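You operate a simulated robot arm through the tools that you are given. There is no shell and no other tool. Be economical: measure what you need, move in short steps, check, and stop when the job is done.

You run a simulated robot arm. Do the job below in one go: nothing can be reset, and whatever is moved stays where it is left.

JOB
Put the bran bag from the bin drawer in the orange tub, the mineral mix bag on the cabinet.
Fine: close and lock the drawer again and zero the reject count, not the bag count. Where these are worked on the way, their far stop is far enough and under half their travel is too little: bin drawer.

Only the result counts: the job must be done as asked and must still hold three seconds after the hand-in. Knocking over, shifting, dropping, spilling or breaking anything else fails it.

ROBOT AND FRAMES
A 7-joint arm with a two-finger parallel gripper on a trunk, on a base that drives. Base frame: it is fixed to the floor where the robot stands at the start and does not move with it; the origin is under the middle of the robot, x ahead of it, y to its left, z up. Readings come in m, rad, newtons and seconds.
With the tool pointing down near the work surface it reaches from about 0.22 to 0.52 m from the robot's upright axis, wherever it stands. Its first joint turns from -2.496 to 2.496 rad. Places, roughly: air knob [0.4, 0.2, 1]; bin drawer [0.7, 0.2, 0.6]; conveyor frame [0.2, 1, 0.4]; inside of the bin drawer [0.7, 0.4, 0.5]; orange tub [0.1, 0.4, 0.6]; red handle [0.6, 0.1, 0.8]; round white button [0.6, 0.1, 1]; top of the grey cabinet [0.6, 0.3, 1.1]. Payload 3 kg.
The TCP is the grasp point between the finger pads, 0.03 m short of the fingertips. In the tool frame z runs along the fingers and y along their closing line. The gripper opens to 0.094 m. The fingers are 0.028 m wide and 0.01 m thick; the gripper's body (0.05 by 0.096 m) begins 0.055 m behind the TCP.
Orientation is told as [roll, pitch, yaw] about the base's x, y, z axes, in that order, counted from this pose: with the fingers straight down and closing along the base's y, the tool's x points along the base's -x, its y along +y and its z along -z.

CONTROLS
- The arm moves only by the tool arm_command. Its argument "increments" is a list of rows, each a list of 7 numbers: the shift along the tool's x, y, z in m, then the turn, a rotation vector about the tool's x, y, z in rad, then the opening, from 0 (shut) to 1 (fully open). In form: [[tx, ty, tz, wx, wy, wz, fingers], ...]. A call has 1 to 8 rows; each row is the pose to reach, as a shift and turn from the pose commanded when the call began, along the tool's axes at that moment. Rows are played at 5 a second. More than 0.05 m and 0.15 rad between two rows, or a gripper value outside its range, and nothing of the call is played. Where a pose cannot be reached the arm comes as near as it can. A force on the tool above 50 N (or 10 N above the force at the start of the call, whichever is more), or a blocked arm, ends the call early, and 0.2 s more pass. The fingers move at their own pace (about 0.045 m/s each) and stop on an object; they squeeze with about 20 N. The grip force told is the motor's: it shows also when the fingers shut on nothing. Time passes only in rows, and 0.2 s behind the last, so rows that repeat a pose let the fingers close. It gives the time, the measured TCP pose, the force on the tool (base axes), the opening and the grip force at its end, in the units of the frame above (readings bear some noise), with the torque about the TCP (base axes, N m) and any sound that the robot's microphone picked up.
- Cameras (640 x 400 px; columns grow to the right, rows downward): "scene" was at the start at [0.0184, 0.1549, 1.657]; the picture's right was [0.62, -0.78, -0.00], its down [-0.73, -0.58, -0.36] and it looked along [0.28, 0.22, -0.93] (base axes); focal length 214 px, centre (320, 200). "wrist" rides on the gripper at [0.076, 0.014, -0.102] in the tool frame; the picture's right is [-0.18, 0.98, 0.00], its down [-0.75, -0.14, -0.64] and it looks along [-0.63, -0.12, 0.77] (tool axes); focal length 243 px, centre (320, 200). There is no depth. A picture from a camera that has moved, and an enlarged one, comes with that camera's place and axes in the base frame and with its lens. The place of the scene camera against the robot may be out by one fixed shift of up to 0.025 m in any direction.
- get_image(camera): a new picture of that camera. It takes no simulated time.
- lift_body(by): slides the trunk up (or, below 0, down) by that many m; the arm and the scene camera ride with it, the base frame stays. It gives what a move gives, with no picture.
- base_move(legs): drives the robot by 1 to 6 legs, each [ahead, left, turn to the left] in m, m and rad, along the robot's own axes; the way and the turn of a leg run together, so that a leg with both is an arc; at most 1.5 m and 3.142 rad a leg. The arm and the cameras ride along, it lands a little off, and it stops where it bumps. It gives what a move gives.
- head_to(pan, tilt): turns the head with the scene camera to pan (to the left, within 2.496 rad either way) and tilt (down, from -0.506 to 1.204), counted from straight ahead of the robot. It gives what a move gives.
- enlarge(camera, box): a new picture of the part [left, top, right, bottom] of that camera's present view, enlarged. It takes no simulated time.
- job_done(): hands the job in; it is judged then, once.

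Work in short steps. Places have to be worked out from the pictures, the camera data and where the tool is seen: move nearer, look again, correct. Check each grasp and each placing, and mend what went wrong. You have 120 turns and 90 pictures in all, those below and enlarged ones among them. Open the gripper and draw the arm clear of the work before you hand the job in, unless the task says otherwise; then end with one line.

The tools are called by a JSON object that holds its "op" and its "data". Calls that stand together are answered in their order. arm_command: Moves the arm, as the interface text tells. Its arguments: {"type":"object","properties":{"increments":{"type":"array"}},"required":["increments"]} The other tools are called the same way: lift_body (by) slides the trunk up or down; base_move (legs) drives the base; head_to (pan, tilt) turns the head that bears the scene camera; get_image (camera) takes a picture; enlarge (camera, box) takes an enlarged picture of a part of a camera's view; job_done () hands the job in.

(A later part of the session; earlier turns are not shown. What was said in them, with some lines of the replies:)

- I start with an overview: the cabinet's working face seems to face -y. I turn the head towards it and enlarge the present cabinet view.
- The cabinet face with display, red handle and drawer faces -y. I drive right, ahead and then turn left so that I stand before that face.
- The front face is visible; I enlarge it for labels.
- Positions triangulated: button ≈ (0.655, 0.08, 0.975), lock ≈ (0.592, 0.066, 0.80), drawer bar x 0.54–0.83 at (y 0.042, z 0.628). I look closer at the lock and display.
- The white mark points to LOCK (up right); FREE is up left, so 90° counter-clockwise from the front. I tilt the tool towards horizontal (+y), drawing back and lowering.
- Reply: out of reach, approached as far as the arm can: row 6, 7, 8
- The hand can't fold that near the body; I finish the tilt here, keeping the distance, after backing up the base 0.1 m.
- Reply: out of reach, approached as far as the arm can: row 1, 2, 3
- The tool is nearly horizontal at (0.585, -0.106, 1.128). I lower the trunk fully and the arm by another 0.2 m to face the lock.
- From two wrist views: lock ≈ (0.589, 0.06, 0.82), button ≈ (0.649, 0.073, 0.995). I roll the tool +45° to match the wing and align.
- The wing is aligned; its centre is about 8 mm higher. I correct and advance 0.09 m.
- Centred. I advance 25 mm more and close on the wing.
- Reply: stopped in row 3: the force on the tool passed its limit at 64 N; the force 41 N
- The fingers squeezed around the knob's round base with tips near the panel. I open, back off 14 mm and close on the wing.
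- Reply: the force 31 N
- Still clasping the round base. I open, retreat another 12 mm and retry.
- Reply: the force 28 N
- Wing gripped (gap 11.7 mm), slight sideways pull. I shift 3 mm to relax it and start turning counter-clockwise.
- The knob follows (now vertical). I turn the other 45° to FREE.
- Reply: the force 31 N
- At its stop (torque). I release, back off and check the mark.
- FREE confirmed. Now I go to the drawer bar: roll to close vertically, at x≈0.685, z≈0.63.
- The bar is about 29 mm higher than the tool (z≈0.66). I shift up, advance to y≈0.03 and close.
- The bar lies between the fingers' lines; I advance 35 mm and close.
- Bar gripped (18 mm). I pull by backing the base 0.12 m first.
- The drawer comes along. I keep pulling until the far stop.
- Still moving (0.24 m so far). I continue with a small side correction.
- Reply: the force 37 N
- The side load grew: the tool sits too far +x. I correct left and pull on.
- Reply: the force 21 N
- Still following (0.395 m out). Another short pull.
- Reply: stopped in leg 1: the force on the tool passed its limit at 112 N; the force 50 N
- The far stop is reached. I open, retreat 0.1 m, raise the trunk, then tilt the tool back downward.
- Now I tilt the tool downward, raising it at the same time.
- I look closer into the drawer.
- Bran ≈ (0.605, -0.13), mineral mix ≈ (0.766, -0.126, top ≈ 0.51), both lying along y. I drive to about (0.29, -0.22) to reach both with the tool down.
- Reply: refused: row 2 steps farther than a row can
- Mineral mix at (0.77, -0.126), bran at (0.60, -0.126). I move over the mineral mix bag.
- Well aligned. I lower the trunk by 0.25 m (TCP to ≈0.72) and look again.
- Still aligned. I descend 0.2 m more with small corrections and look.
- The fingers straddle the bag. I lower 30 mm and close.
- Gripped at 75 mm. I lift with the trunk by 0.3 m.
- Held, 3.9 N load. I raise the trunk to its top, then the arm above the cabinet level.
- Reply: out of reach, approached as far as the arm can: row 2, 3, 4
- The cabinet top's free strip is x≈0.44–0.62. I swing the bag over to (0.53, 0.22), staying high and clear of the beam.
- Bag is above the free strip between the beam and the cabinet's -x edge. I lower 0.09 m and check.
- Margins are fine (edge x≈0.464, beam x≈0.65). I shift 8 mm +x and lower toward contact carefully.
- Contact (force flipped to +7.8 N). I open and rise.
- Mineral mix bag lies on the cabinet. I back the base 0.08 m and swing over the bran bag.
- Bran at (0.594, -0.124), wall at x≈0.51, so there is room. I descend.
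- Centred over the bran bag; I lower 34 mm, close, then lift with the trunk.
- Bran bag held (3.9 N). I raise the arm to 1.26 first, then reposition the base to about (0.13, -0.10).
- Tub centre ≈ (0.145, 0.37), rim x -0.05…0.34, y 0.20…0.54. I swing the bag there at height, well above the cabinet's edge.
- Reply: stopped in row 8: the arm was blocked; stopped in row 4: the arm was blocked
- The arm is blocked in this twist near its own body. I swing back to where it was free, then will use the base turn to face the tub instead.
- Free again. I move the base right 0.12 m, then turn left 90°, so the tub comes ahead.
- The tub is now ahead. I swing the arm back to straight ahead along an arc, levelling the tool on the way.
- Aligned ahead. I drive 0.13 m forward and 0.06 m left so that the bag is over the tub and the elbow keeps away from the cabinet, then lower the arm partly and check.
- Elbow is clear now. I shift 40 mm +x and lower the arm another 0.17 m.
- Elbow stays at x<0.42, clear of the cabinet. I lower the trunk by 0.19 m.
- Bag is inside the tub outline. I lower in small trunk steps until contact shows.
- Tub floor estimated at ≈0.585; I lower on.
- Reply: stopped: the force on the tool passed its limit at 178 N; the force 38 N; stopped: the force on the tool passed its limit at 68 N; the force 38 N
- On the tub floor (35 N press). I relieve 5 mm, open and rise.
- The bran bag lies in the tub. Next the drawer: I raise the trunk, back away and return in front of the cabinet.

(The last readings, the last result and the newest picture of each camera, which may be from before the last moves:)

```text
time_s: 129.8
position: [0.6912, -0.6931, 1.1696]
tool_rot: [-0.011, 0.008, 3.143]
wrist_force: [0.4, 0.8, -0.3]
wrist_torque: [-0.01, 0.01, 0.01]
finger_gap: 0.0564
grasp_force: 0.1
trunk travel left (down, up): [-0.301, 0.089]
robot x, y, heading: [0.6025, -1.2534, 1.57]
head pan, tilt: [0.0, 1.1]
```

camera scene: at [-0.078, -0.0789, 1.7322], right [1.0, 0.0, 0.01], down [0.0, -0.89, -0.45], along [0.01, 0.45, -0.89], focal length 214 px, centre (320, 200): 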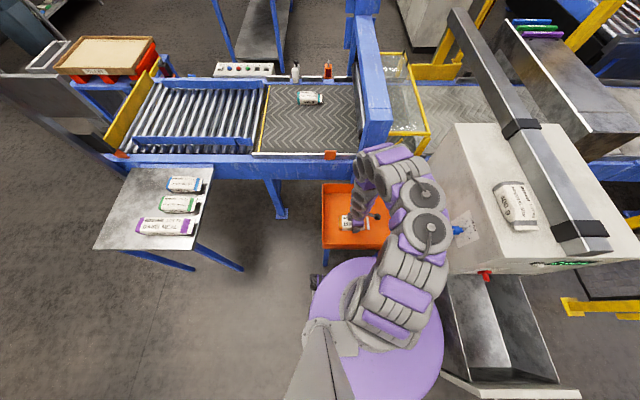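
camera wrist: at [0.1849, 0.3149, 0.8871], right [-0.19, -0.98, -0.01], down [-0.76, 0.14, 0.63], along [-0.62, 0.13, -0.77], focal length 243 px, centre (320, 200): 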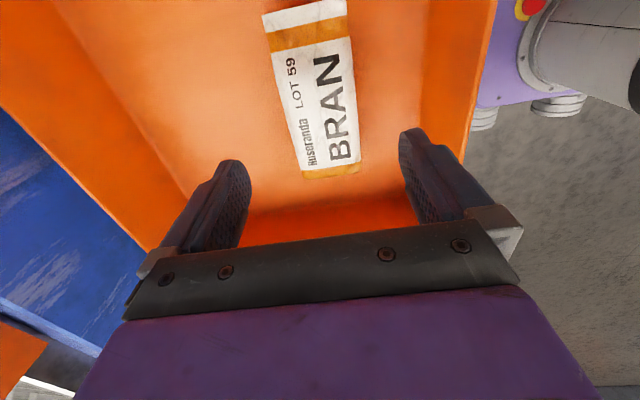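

Same ready pose as before; I tilt the tool to horizontal, closing vertically.

{"op": "arm_command", "data": {"increments": [[0, -0.012, 0.025, 0.149, 0, 0, 0.5], [0, -0.026, 0.05, 0.298, 0, 0, 0.5], [0, -0.044, 0.075, 0.447, 0, 0, 0.5], [0, -0.062, 0.1, 0.596, 0, 0, 0.5], [0, -0.08, 0.125, 0.745, 0, 0, 0.5], [0, -0.095, 0.15, 0.894, 0, 0, 0.5], [0, -0.11, 0.175, 1.043, 0, 0, 0.5], [0, -0.125, 0.2, 1.192, 0, 0, 0.5]]}}

{"op": "arm_command", "data": {"increments": [[0, 0, 0, 0.13, 0, 0, 0.5], [0, 0, 0, 0.26, 0, 0, 0.5], [0, 0, 0, 0.37, 0, 0, 0.5]]}}

{"op": "lift_body", "data": {"by": -0.3}}

{"op": "get_image", "data": {"camera": "wrist"}}

```text
time_s: 131.6
position: [0.6955, -0.5667, 0.9714]
tool_rot: [-1.208, 0.009, 3.139]
wrist_force: [0.8, 0.2, 0.5]
wrist_torque: [-0.02, 0.01, 0.01]
finger_gap: 0.0467
grasp_force: 0.1
trunk travel left (down, up): [-0.301, 0.089]
robot x, y, heading: [0.5998, -1.2535, 1.569]
head pan, tilt: [0.0, 1.1]
```

```text
time_s: 132.4
position: [0.6946, -0.5667, 0.9714]
tool_rot: [-1.576, 0.009, 3.139]
wrist_force: [0.2, 0.4, 0.4]
wrist_torque: [-0.01, 0.0, 0.02]
finger_gap: 0.0469
grasp_force: 0.1
trunk travel left (down, up): [-0.301, 0.089]
robot x, y, heading: [0.6051, -1.2597, 1.566]
head pan, tilt: [0.0, 1.1]
```

```text
time_s: 135.4
position: [0.6929, -0.5675, 0.6715]
tool_rot: [-1.574, 0.009, 3.14]
wrist_force: [0.8, -0.6, -0.6]
wrist_torque: [0.02, 0.01, -0.02]
finger_gap: 0.0472
grasp_force: 0.0
trunk travel left (down, up): [-0.001, 0.389]
robot x, y, heading: [0.6018, -1.2591, 1.572]
head pan, tilt: [0.0, 1.1]
```

```text
24 pictures are left
camera wrist: at [0.77, -0.6707, 0.6584], right [-0.18, 0.0, -0.98], down [-0.76, -0.64, 0.13], along [-0.63, 0.77, 0.12], focal length 243 px, centre (320, 200)
```

wrist: 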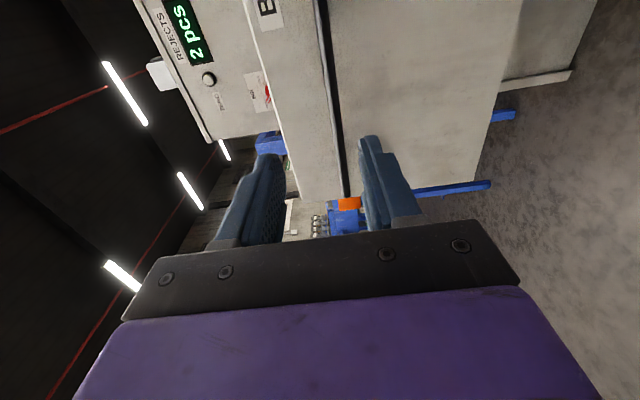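

The bar is at z≈0.663, level with the fingers. I drive ahead 0.11 m, then advance the arm and close.

{"op": "base_move", "data": {"legs": [[0.11, 0, 0]]}}

{"op": "arm_command", "data": {"increments": [[0, 0.008, 0.02, 0, 0, 0, 0.5], [0, 0.008, 0.04, 0, 0, 0, 0.5], [0, 0.008, 0.065, 0, 0, 0, 0.5]]}}

{"op": "get_image", "data": {"camera": "wrist"}}

```text
time_s: 136.6
position: [0.6922, -0.4579, 0.6718]
tool_rot: [-1.573, 0.007, 3.144]
wrist_force: [-0.6, -0.5, 0.5]
wrist_torque: [0.01, -0.03, -0.03]
finger_gap: 0.047
grasp_force: 0.0
trunk travel left (down, up): [-0.001, 0.389]
robot x, y, heading: [0.6045, -1.1466, 1.571]
head pan, tilt: [0.0, 1.1]
```

```text
time_s: 137.4
position: [0.6924, -0.3935, 0.6651]
tool_rot: [-1.574, 0.007, 3.14]
wrist_force: [-0.1, -0.7, -0.3]
wrist_torque: [-0.01, -0.01, 0.03]
finger_gap: 0.0472
grasp_force: 0.1
trunk travel left (down, up): [-0.001, 0.389]
robot x, y, heading: [0.6, -1.1454, 1.57]
head pan, tilt: [0.0, 1.1]
```

```text
23 pictures are left
camera wrist: at [0.7697, -0.4967, 0.6515], right [-0.18, 0.0, -0.98], down [-0.76, -0.64, 0.13], along [-0.63, 0.77, 0.12], focal length 243 px, centre (320, 200)
```

wrist: 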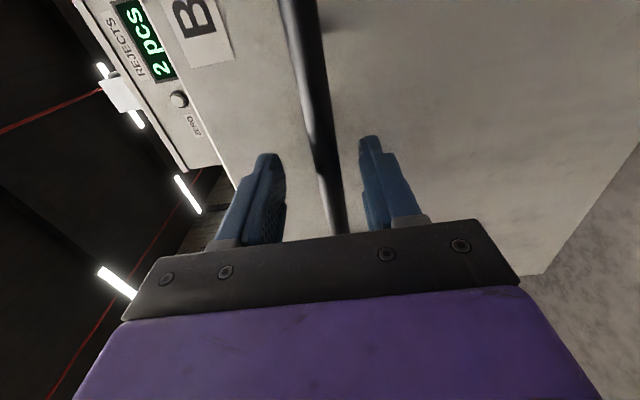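

The bar lies between the fingers. I advance 12 mm and close.

{"op": "arm_command", "data": {"increments": [[0, 0, 0.012, 0, 0, 0, 0.5], [0, 0, 0.012, 0, 0, 0, 0], [0, 0, 0.012, 0, 0, 0, 0], [0, 0, 0.012, 0, 0, 0, 0], [0, 0, 0.012, 0, 0, 0, 0]]}}

{"op": "base_move", "data": {"legs": [[0.12, 0, 0]]}}

```text
time_s: 138.6
position: [0.6919, -0.3817, 0.66]
tool_rot: [-1.565, 0.006, 3.141]
wrist_force: [0.2, 2.5, -38.9]
wrist_torque: [0.08, 0.5, 0.11]
finger_gap: 0.0184
grasp_force: 44.8
trunk travel left (down, up): [-0.001, 0.389]
robot x, y, heading: [0.6022, -1.147, 1.571]
head pan, tilt: [0.0, 1.1]
```

```text
time_s: 139.3
position: [0.6923, -0.3849, 0.6597]
tool_rot: [-1.556, 0.004, 3.142]
wrist_force: [1.2, 21.2, -25.6]
wrist_torque: [-0.02, 0.28, -0.66]
finger_gap: 0.0185
grasp_force: 45.0
trunk travel left (down, up): [-0.001, 0.389]
robot x, y, heading: [0.6036, -1.1391, 1.569]
head pan, tilt: [0.0, 1.1]
stopped in leg 1: the force on the tool passed its limit at 51 N (the readings are from after the stop); the commanded pose is now the measured one
```

The bar sits a bit lower than the command. I relax vertically and retry.

{"op": "arm_command", "data": {"increments": [[0, 0.004, 0, 0, 0, 0, 0], [0, 0.006, 0, 0, 0, 0, 0]]}}

{"op": "base_move", "data": {"legs": [[0.1, 0, 0]]}}

```text
time_s: 139.9
position: [0.6921, -0.3858, 0.658]
tool_rot: [-1.57, 0.007, 3.14]
wrist_force: [1.5, 11.5, -2.4]
wrist_torque: [0.01, 0.45, -0.4]
finger_gap: 0.0183
grasp_force: 45.4
trunk travel left (down, up): [-0.001, 0.389]
robot x, y, heading: [0.6018, -1.1409, 1.564]
head pan, tilt: [0.0, 1.1]
```

```text
time_s: 141.1
position: [0.6934, -0.2849, 0.6608]
tool_rot: [-1.566, 0.005, 3.141]
wrist_force: [6.2, 2.3, 15.1]
wrist_torque: [-0.01, 0.39, 0.24]
finger_gap: 0.0182
grasp_force: 44.5
trunk travel left (down, up): [-0.001, 0.389]
robot x, y, heading: [0.603, -1.0421, 1.573]
head pan, tilt: [0.0, 1.1]
```

It moves in. I keep pushing.

{"op": "base_move", "data": {"legs": [[0.15, 0, 0]]}}

{"op": "base_move", "data": {"legs": [[0.13, 0, 0]]}}

{"op": "head_to", "data": {"pan": 0.0, "tilt": 0.75}}

{"op": "get_image", "data": {"camera": "scene"}}

```text
time_s: 142.5
position: [0.6935, -0.136, 0.6602]
tool_rot: [-1.569, 0.006, 3.138]
wrist_force: [13.7, 0.3, 2.7]
wrist_torque: [-0.01, 0.35, 0.15]
finger_gap: 0.0183
grasp_force: 44.9
trunk travel left (down, up): [-0.001, 0.389]
robot x, y, heading: [0.603, -0.8912, 1.572]
head pan, tilt: [0.0, 1.1]
```

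```text
time_s: 143.7
position: [0.6931, -0.0075, 0.6592]
tool_rot: [-1.567, 0.005, 3.137]
wrist_force: [21.8, 0.5, -13.5]
wrist_torque: [-0.03, 0.41, 0.1]
finger_gap: 0.0183
grasp_force: 45.1
trunk travel left (down, up): [-0.001, 0.389]
robot x, y, heading: [0.6041, -0.7627, 1.567]
head pan, tilt: [0.0, 1.1]
```

```text
time_s: 144.6
position: [0.6941, -0.0094, 0.6597]
tool_rot: [-1.566, 0.01, 3.133]
wrist_force: [15.9, -2.6, -30.2]
wrist_torque: [-0.12, 0.48, -1.23]
finger_gap: 0.0181
grasp_force: 45.0
trunk travel left (down, up): [-0.001, 0.389]
robot x, y, heading: [0.6036, -0.7635, 1.573]
head pan, tilt: [0.0, 0.75]
```

```text
22 pictures are left
camera scene: at [0.471, -0.7187, 1.5647], right [1.0, 0.0, 0.0], down [0.0, -0.69, -0.73], along [0.0, 0.73, -0.69], focal length 214 px, centre (320, 200)
```

scene: 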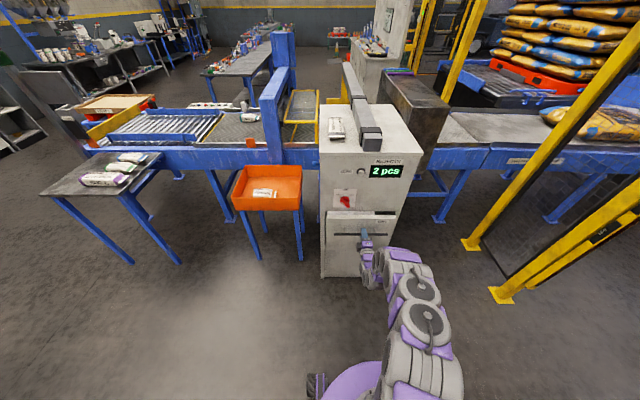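

About 45 mm remain. I push the rest with the arm until it meets the stop.

{"op": "arm_command", "data": {"increments": [[0, 0.003, 0.015, 0, 0, 0, 0], [0, 0.003, 0.03, 0, 0, 0, 0], [0, 0.003, 0.042, 0, 0, 0, 0], [0, 0.003, 0.052, 0, 0, 0, 0], [0, 0.003, 0.062, 0, 0, 0, 0]]}}

{"op": "enlarge", "data": {"camera": "scene", "box": [305, 90, 435, 290]}}

{"op": "get_image", "data": {"camera": "wrist"}}

```text
time_s: 145.8
position: [0.6909, 0.0453, 0.6606]
tool_rot: [-1.572, 0.012, 3.137]
wrist_force: [3.8, -9.7, 4.4]
wrist_torque: [-0.2, 0.85, -0.9]
finger_gap: 0.0186
grasp_force: 45.4
trunk travel left (down, up): [-0.001, 0.389]
robot x, y, heading: [0.605, -0.762, 1.575]
head pan, tilt: [0.0, 0.75]
stopped in row 5: the force on the tool passed its limit at 87 N (the readings are from after the stop); the commanded pose is now the measured one
```

```text
2.00 times, centred on (370, 190) of scene
camera zoom: at [0.4655, -0.7272, 1.5653], right [1.0, 0.0, 0.0], down [0.0, -0.68, -0.73], along [0.0, 0.73, -0.68], focal length 429 px, centre (220, 220)
```

zoom: 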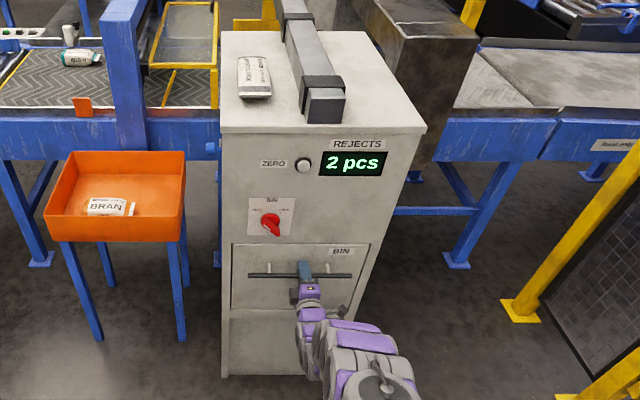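

```text
20 pictures are left
camera wrist: at [0.7666, -0.0581, 0.6469], right [-0.17, 0.0, -0.98], down [-0.76, -0.64, 0.13], along [-0.63, 0.77, 0.11], focal length 243 px, centre (320, 200)
```

wrist: 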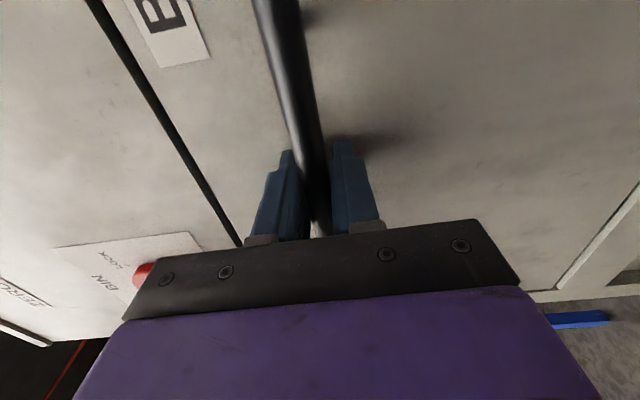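

Drawer closed against its stop. I release, retreat straight back, and move to the lock, rolled to match FREE.

{"op": "arm_command", "data": {"increments": [[0, 0, 0, 0, 0, 0, 0.5], [0, 0, 0, 0, 0, 0, 0.5], [0, 0, 0, 0, 0, 0, 0.5], [0, 0, -0.04, 0, 0, 0, 0.5], [0, 0, -0.08, 0, 0, 0, 0.5], [0, 0, -0.12, 0, 0, 0, 0.5]]}}

{"op": "arm_command", "data": {"increments": [[-0.017, -0.028, 0, 0, 0, 0.13, 0.5], [-0.034, -0.056, 0, 0, 0, 0.26, 0.5], [-0.051, -0.084, 0, 0, 0, 0.39, 0.5], [-0.068, -0.112, 0, 0, 0, 0.52, 0.5], [-0.085, -0.14, 0, 0, 0, 0.65, 0.5], [-0.101, -0.1665, 0, 0, 0, 0.785, 0.5]]}}

{"op": "get_image", "data": {"camera": "wrist"}}

```text
time_s: 147.2
position: [0.6895, -0.0736, 0.659]
tool_rot: [-1.571, 0.012, 3.137]
wrist_force: [-0.3, 0.5, -0.1]
wrist_torque: [-0.01, 0.03, 0.0]
finger_gap: 0.0471
grasp_force: 0.0
trunk travel left (down, up): [-0.001, 0.389]
robot x, y, heading: [0.6026, -0.7618, 1.569]
head pan, tilt: [0.0, 0.75]
```

```text
time_s: 148.6
position: [0.5851, -0.0725, 0.825]
tool_rot: [-1.568, -0.775, 3.134]
wrist_force: [-0.1, -0.2, 0.0]
wrist_torque: [0.02, -0.04, -0.02]
finger_gap: 0.0468
grasp_force: 0.0
trunk travel left (down, up): [-0.001, 0.389]
robot x, y, heading: [0.5999, -0.7581, 1.569]
head pan, tilt: [0.0, 0.75]
```

```text
19 pictures are left
camera wrist: at [0.6291, -0.1756, 0.7618], right [-0.82, 0.0, -0.57], down [-0.44, -0.64, 0.63], along [-0.36, 0.77, 0.52], focal length 243 px, centre (320, 200)
```

wrist: 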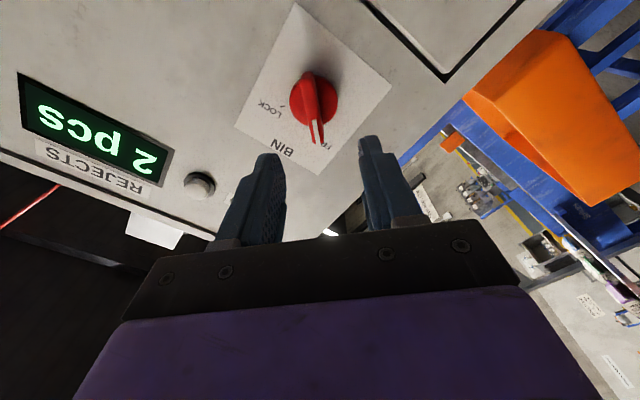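

Lock at (0.590, 0.827). I advance 95 mm and close on the wing.

{"op": "arm_command", "data": {"increments": [[0.002, -0.005, 0.04, 0, 0, 0, 0.5], [0.002, -0.005, 0.075, 0, 0, 0, 0.5], [0.002, -0.005, 0.095, 0, 0, 0, 0.5], [0.002, -0.005, 0.095, 0, 0, 0, 0.2], [0.002, -0.005, 0.095, 0, 0, 0, 0], [0.002, -0.005, 0.095, 0, 0, 0, 0], [0.002, -0.005, 0.095, 0, 0, 0, 0]]}}

{"op": "get_image", "data": {"camera": "wrist"}}

```text
time_s: 150.2
position: [0.5915, 0.0233, 0.8273]
tool_rot: [-1.57, -0.771, 3.139]
wrist_force: [3.3, 3.6, 6.8]
wrist_torque: [-0.13, 0.67, -0.8]
finger_gap: 0.0118
grasp_force: 44.7
trunk travel left (down, up): [-0.001, 0.389]
robot x, y, heading: [0.6025, -0.761, 1.571]
head pan, tilt: [0.0, 0.75]
```

```text
18 pictures are left
camera wrist: at [0.6362, -0.0802, 0.764], right [-0.82, 0.0, -0.57], down [-0.44, -0.64, 0.63], along [-0.37, 0.77, 0.53], focal length 243 px, centre (320, 200)
```

wrist: 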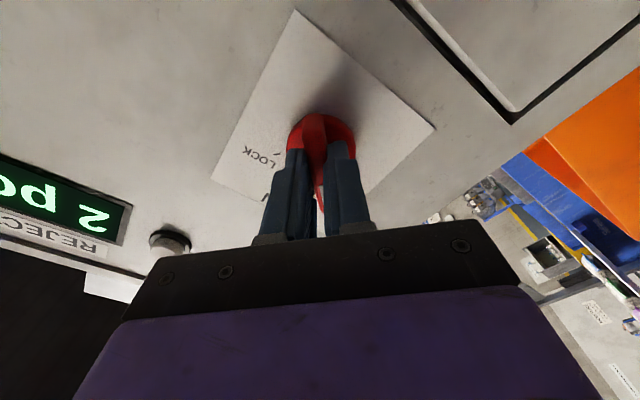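

Gripped. I turn clockwise (+wz) toward LOCK, first half.

{"op": "arm_command", "data": {"increments": [[0, 0, 0, 0, 0, 0.13, 0], [0, 0, 0, 0, 0, 0.26, 0], [0, 0, 0, 0, 0, 0.39, 0], [0, 0, 0, 0, 0, 0.52, 0], [0, 0, 0, 0, 0, 0.65, 0], [0, 0, 0, 0, 0, 0.785, 0]]}}

{"op": "arm_command", "data": {"increments": [[0, 0, 0, 0, 0, 0.13, 0], [0, 0, 0, 0, 0, 0.26, 0], [0, 0, 0, 0, 0, 0.39, 0], [0, 0, 0, 0, 0, 0.52, 0], [0, 0, 0, 0, 0, 0.65, 0], [0, 0, 0, 0, 0, 0.785, 0], [0, 0, 0, 0, 0, 0.85, 0]]}}

{"op": "get_image", "data": {"camera": "wrist"}}

```text
time_s: 151.6
position: [0.5888, 0.0232, 0.8258]
tool_rot: [-1.392, -1.562, 2.962]
wrist_force: [-2.4, 22.7, 1.7]
wrist_torque: [0.63, -0.01, -0.18]
finger_gap: 0.0119
grasp_force: 45.2
trunk travel left (down, up): [-0.001, 0.389]
robot x, y, heading: [0.597, -0.7612, 1.574]
head pan, tilt: [0.0, 0.75]
```

```text
time_s: 153.2
position: [0.5868, 0.0228, 0.828]
tool_rot: [1.571, -0.736, 0.002]
wrist_force: [-22.3, 19.9, 9.4]
wrist_torque: [-0.12, -1.44, 0.08]
finger_gap: 0.0125
grasp_force: 45.3
trunk travel left (down, up): [-0.001, 0.389]
robot x, y, heading: [0.603, -0.7619, 1.567]
head pan, tilt: [0.0, 0.75]
```

```text
17 pictures are left
camera wrist: at [0.5209, -0.0805, 0.787], right [-0.52, 0.0, 0.85], down [0.65, -0.64, 0.4], along [0.55, 0.77, 0.34], focal length 243 px, centre (320, 200)
```

wrist: 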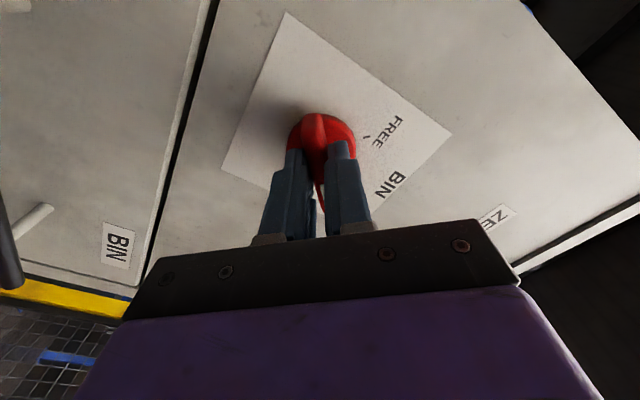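

LOCK stop reached. I release, retreat, then roll level and move in front of the ZERO button with fingers closed.

{"op": "arm_command", "data": {"increments": [[0, 0, 0, 0, 0, 0, 0.5], [0, 0, 0, 0, 0, 0, 0.5], [0, 0, 0, 0, 0, 0, 0.5], [0, 0, -0.04, 0, 0, 0, 0.5], [0, 0, -0.08, 0, 0, 0, 0.5], [0, 0, -0.1, 0, 0, 0, 0.5]]}}

{"op": "arm_command", "data": {"increments": [[-0.026, 0.014, 0, 0, 0, -0.14, 0.3], [-0.053, 0.028, 0, 0, 0, -0.28, 0], [-0.08, 0.042, 0, 0, 0, -0.42, 0], [-0.106, 0.056, 0, 0, 0, -0.56, 0], [-0.133, 0.07, 0, 0, 0, -0.7, 0], [-0.159, 0.083, 0, 0, 0, -0.835, 0]]}}

{"op": "get_image", "data": {"camera": "wrist"}}

{"op": "enlarge", "data": {"camera": "scene", "box": [310, 130, 430, 280]}}

```text
time_s: 154.6
position: [0.5904, -0.0779, 0.828]
tool_rot: [1.572, -0.734, -0.003]
wrist_force: [-0.3, 0.7, 0.1]
wrist_torque: [0.04, -0.01, -0.02]
finger_gap: 0.047
grasp_force: 0.1
trunk travel left (down, up): [-0.001, 0.389]
robot x, y, heading: [0.6036, -0.7609, 1.571]
head pan, tilt: [0.0, 0.75]
```

```text
time_s: 156.0
position: [0.6519, -0.0779, 0.9948]
tool_rot: [-0.384, -1.571, 1.954]
wrist_force: [-0.4, 0.0, -0.1]
wrist_torque: [0.02, -0.01, 0.01]
finger_gap: 0.0
grasp_force: 19.8
trunk travel left (down, up): [-0.001, 0.389]
robot x, y, heading: [0.5985, -0.7596, 1.566]
head pan, tilt: [0.0, 0.75]
```

```text
16 pictures are left
camera wrist: at [0.6387, -0.1813, 0.9197], right [-0.98, 0.0, 0.18], down [0.14, -0.64, 0.75], along [0.12, 0.77, 0.63], focal length 243 px, centre (320, 200)
```

wrist: 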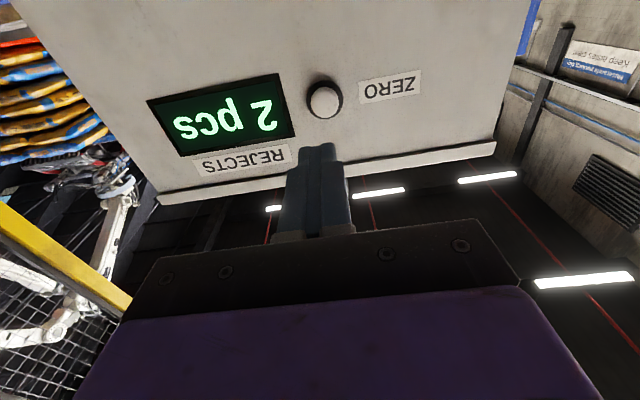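

```text
2.67 times, centred on (370, 205) of scene
camera zoom: at [0.4637, -0.7266, 1.5648], right [1.0, 0.0, 0.0], down [0.0, -0.68, -0.73], along [0.0, 0.73, -0.68], focal length 572 px, centre (187, 187)
```

zoom: 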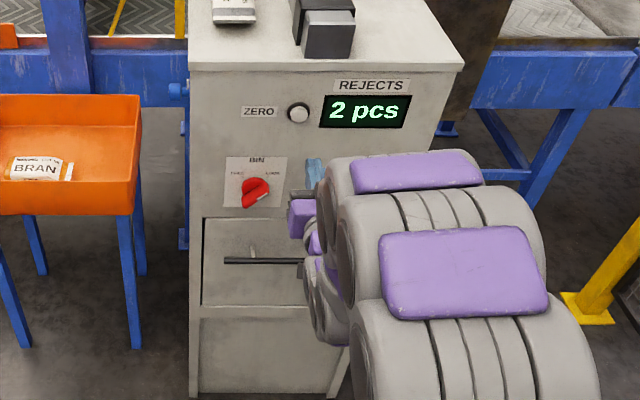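

Locked and closed. Button at (0.649, 0.07, 1.000); I advance to it and press in small steps.

{"op": "arm_command", "data": {"increments": [[-0.005, 0.003, 0.04, 0, 0, 0, 0], [-0.005, 0.003, 0.08, 0, 0, 0, 0], [-0.005, 0.003, 0.105, 0, 0, 0, 0], [-0.005, 0.003, 0.113, 0, 0, 0, 0], [-0.005, 0.003, 0.118, 0, 0, 0, 0], [-0.005, 0.003, 0.123, 0, 0, 0, 0]]}}

{"op": "get_image", "data": {"camera": "wrist"}}

```text
time_s: 157.4
position: [0.6508, 0.0407, 1.0004]
tool_rot: [0.602, -1.568, 0.966]
wrist_force: [-0.6, -34.5, -0.6]
wrist_torque: [0.0, -0.18, 0.04]
finger_gap: 0.0002
grasp_force: 19.7
trunk travel left (down, up): [-0.001, 0.389]
robot x, y, heading: [0.6023, -0.7638, 1.568]
head pan, tilt: [0.0, 0.75]
heard: click
```

```text
14 pictures are left
camera wrist: at [0.6366, -0.0613, 0.9245], right [-0.98, 0.0, 0.19], down [0.14, -0.64, 0.76], along [0.12, 0.77, 0.63], focal length 243 px, centre (320, 200)
```

wrist: 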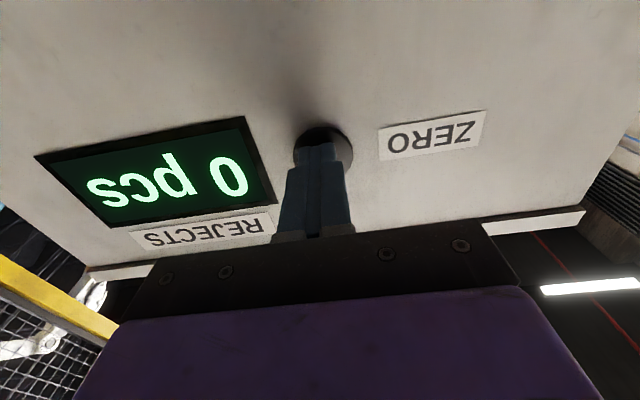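

Click heard and the display reads 0 pcs. I retreat, open the gripper and back the robot off for a final check.

{"op": "arm_command", "data": {"increments": [[0, 0, -0.03, 0, 0, 0, 0], [0, 0, -0.07, 0, 0, 0, 0.5], [0, 0, -0.11, 0, 0, 0, 0.8], [0, 0, -0.11, 0, 0, 0, 0.8]]}}

{"op": "base_move", "data": {"legs": [[-0.3, 0, 0]]}}

{"op": "enlarge", "data": {"camera": "scene", "box": [230, 70, 430, 230]}}

{"op": "get_image", "data": {"camera": "wrist"}}

```text
time_s: 158.4
position: [0.6487, -0.0658, 1.0015]
tool_rot: [1.034, -1.568, 0.533]
wrist_force: [-0.3, 0.2, -0.2]
wrist_torque: [0.01, 0.01, 0.04]
finger_gap: 0.0671
grasp_force: 0.1
trunk travel left (down, up): [-0.001, 0.389]
robot x, y, heading: [0.6025, -0.7619, 1.573]
head pan, tilt: [0.0, 0.75]
```

```text
time_s: 160.4
position: [0.6467, -0.3659, 0.9997]
tool_rot: [0.995, -1.569, 0.576]
wrist_force: [-0.7, 0.3, -0.3]
wrist_torque: [0.02, -0.03, 0.01]
finger_gap: 0.0751
grasp_force: 0.1
trunk travel left (down, up): [-0.001, 0.389]
robot x, y, heading: [0.6036, -1.0639, 1.577]
head pan, tilt: [0.0, 0.75]
```

```text
2.50 times, centred on (330, 150) of scene
camera zoom: at [0.4641, -1.0282, 1.5648], right [1.0, 0.0, 0.0], down [0.0, -0.68, -0.73], along [0.0, 0.73, -0.68], focal length 536 px, centre (295, 325)
```

zoom: 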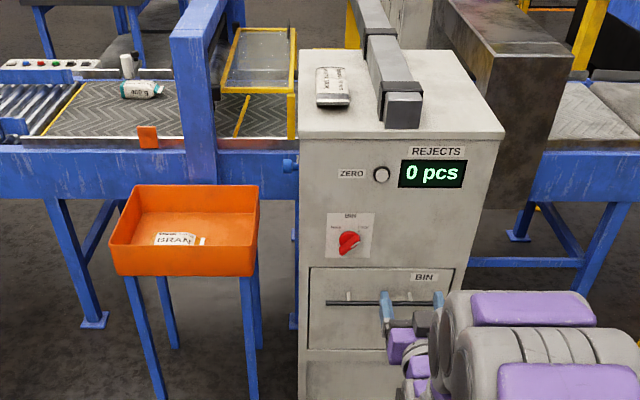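

```text
12 pictures are left
camera wrist: at [0.634, -0.4693, 0.9244], right [-0.98, 0.0, 0.19], down [0.14, -0.64, 0.75], along [0.12, 0.77, 0.63], focal length 243 px, centre (320, 200)
```

wrist: 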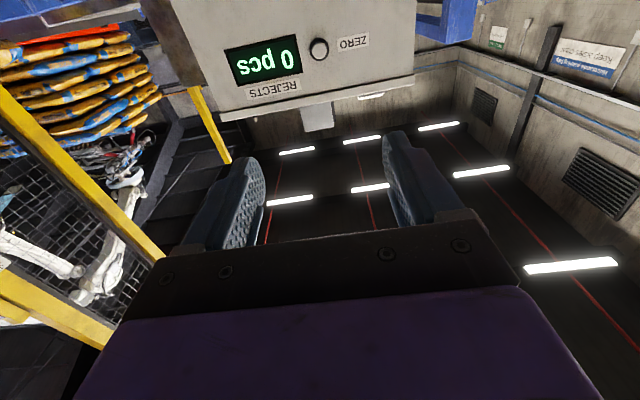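

Everything is in place: bran in the tub, mineral mix on the cabinet, drawer shut, knob at LOCK, rejects 0, and the arm clear. I hand in.

{"op": "job_done", "data": {}}

```text
The job is handed in.
```

The job is done and handed in: the bran bag is in the orange tub, the mineral mix bag is on the cabinet, the bin drawer is closed and locked, and the reject count reads 0; the bag count was not touched.
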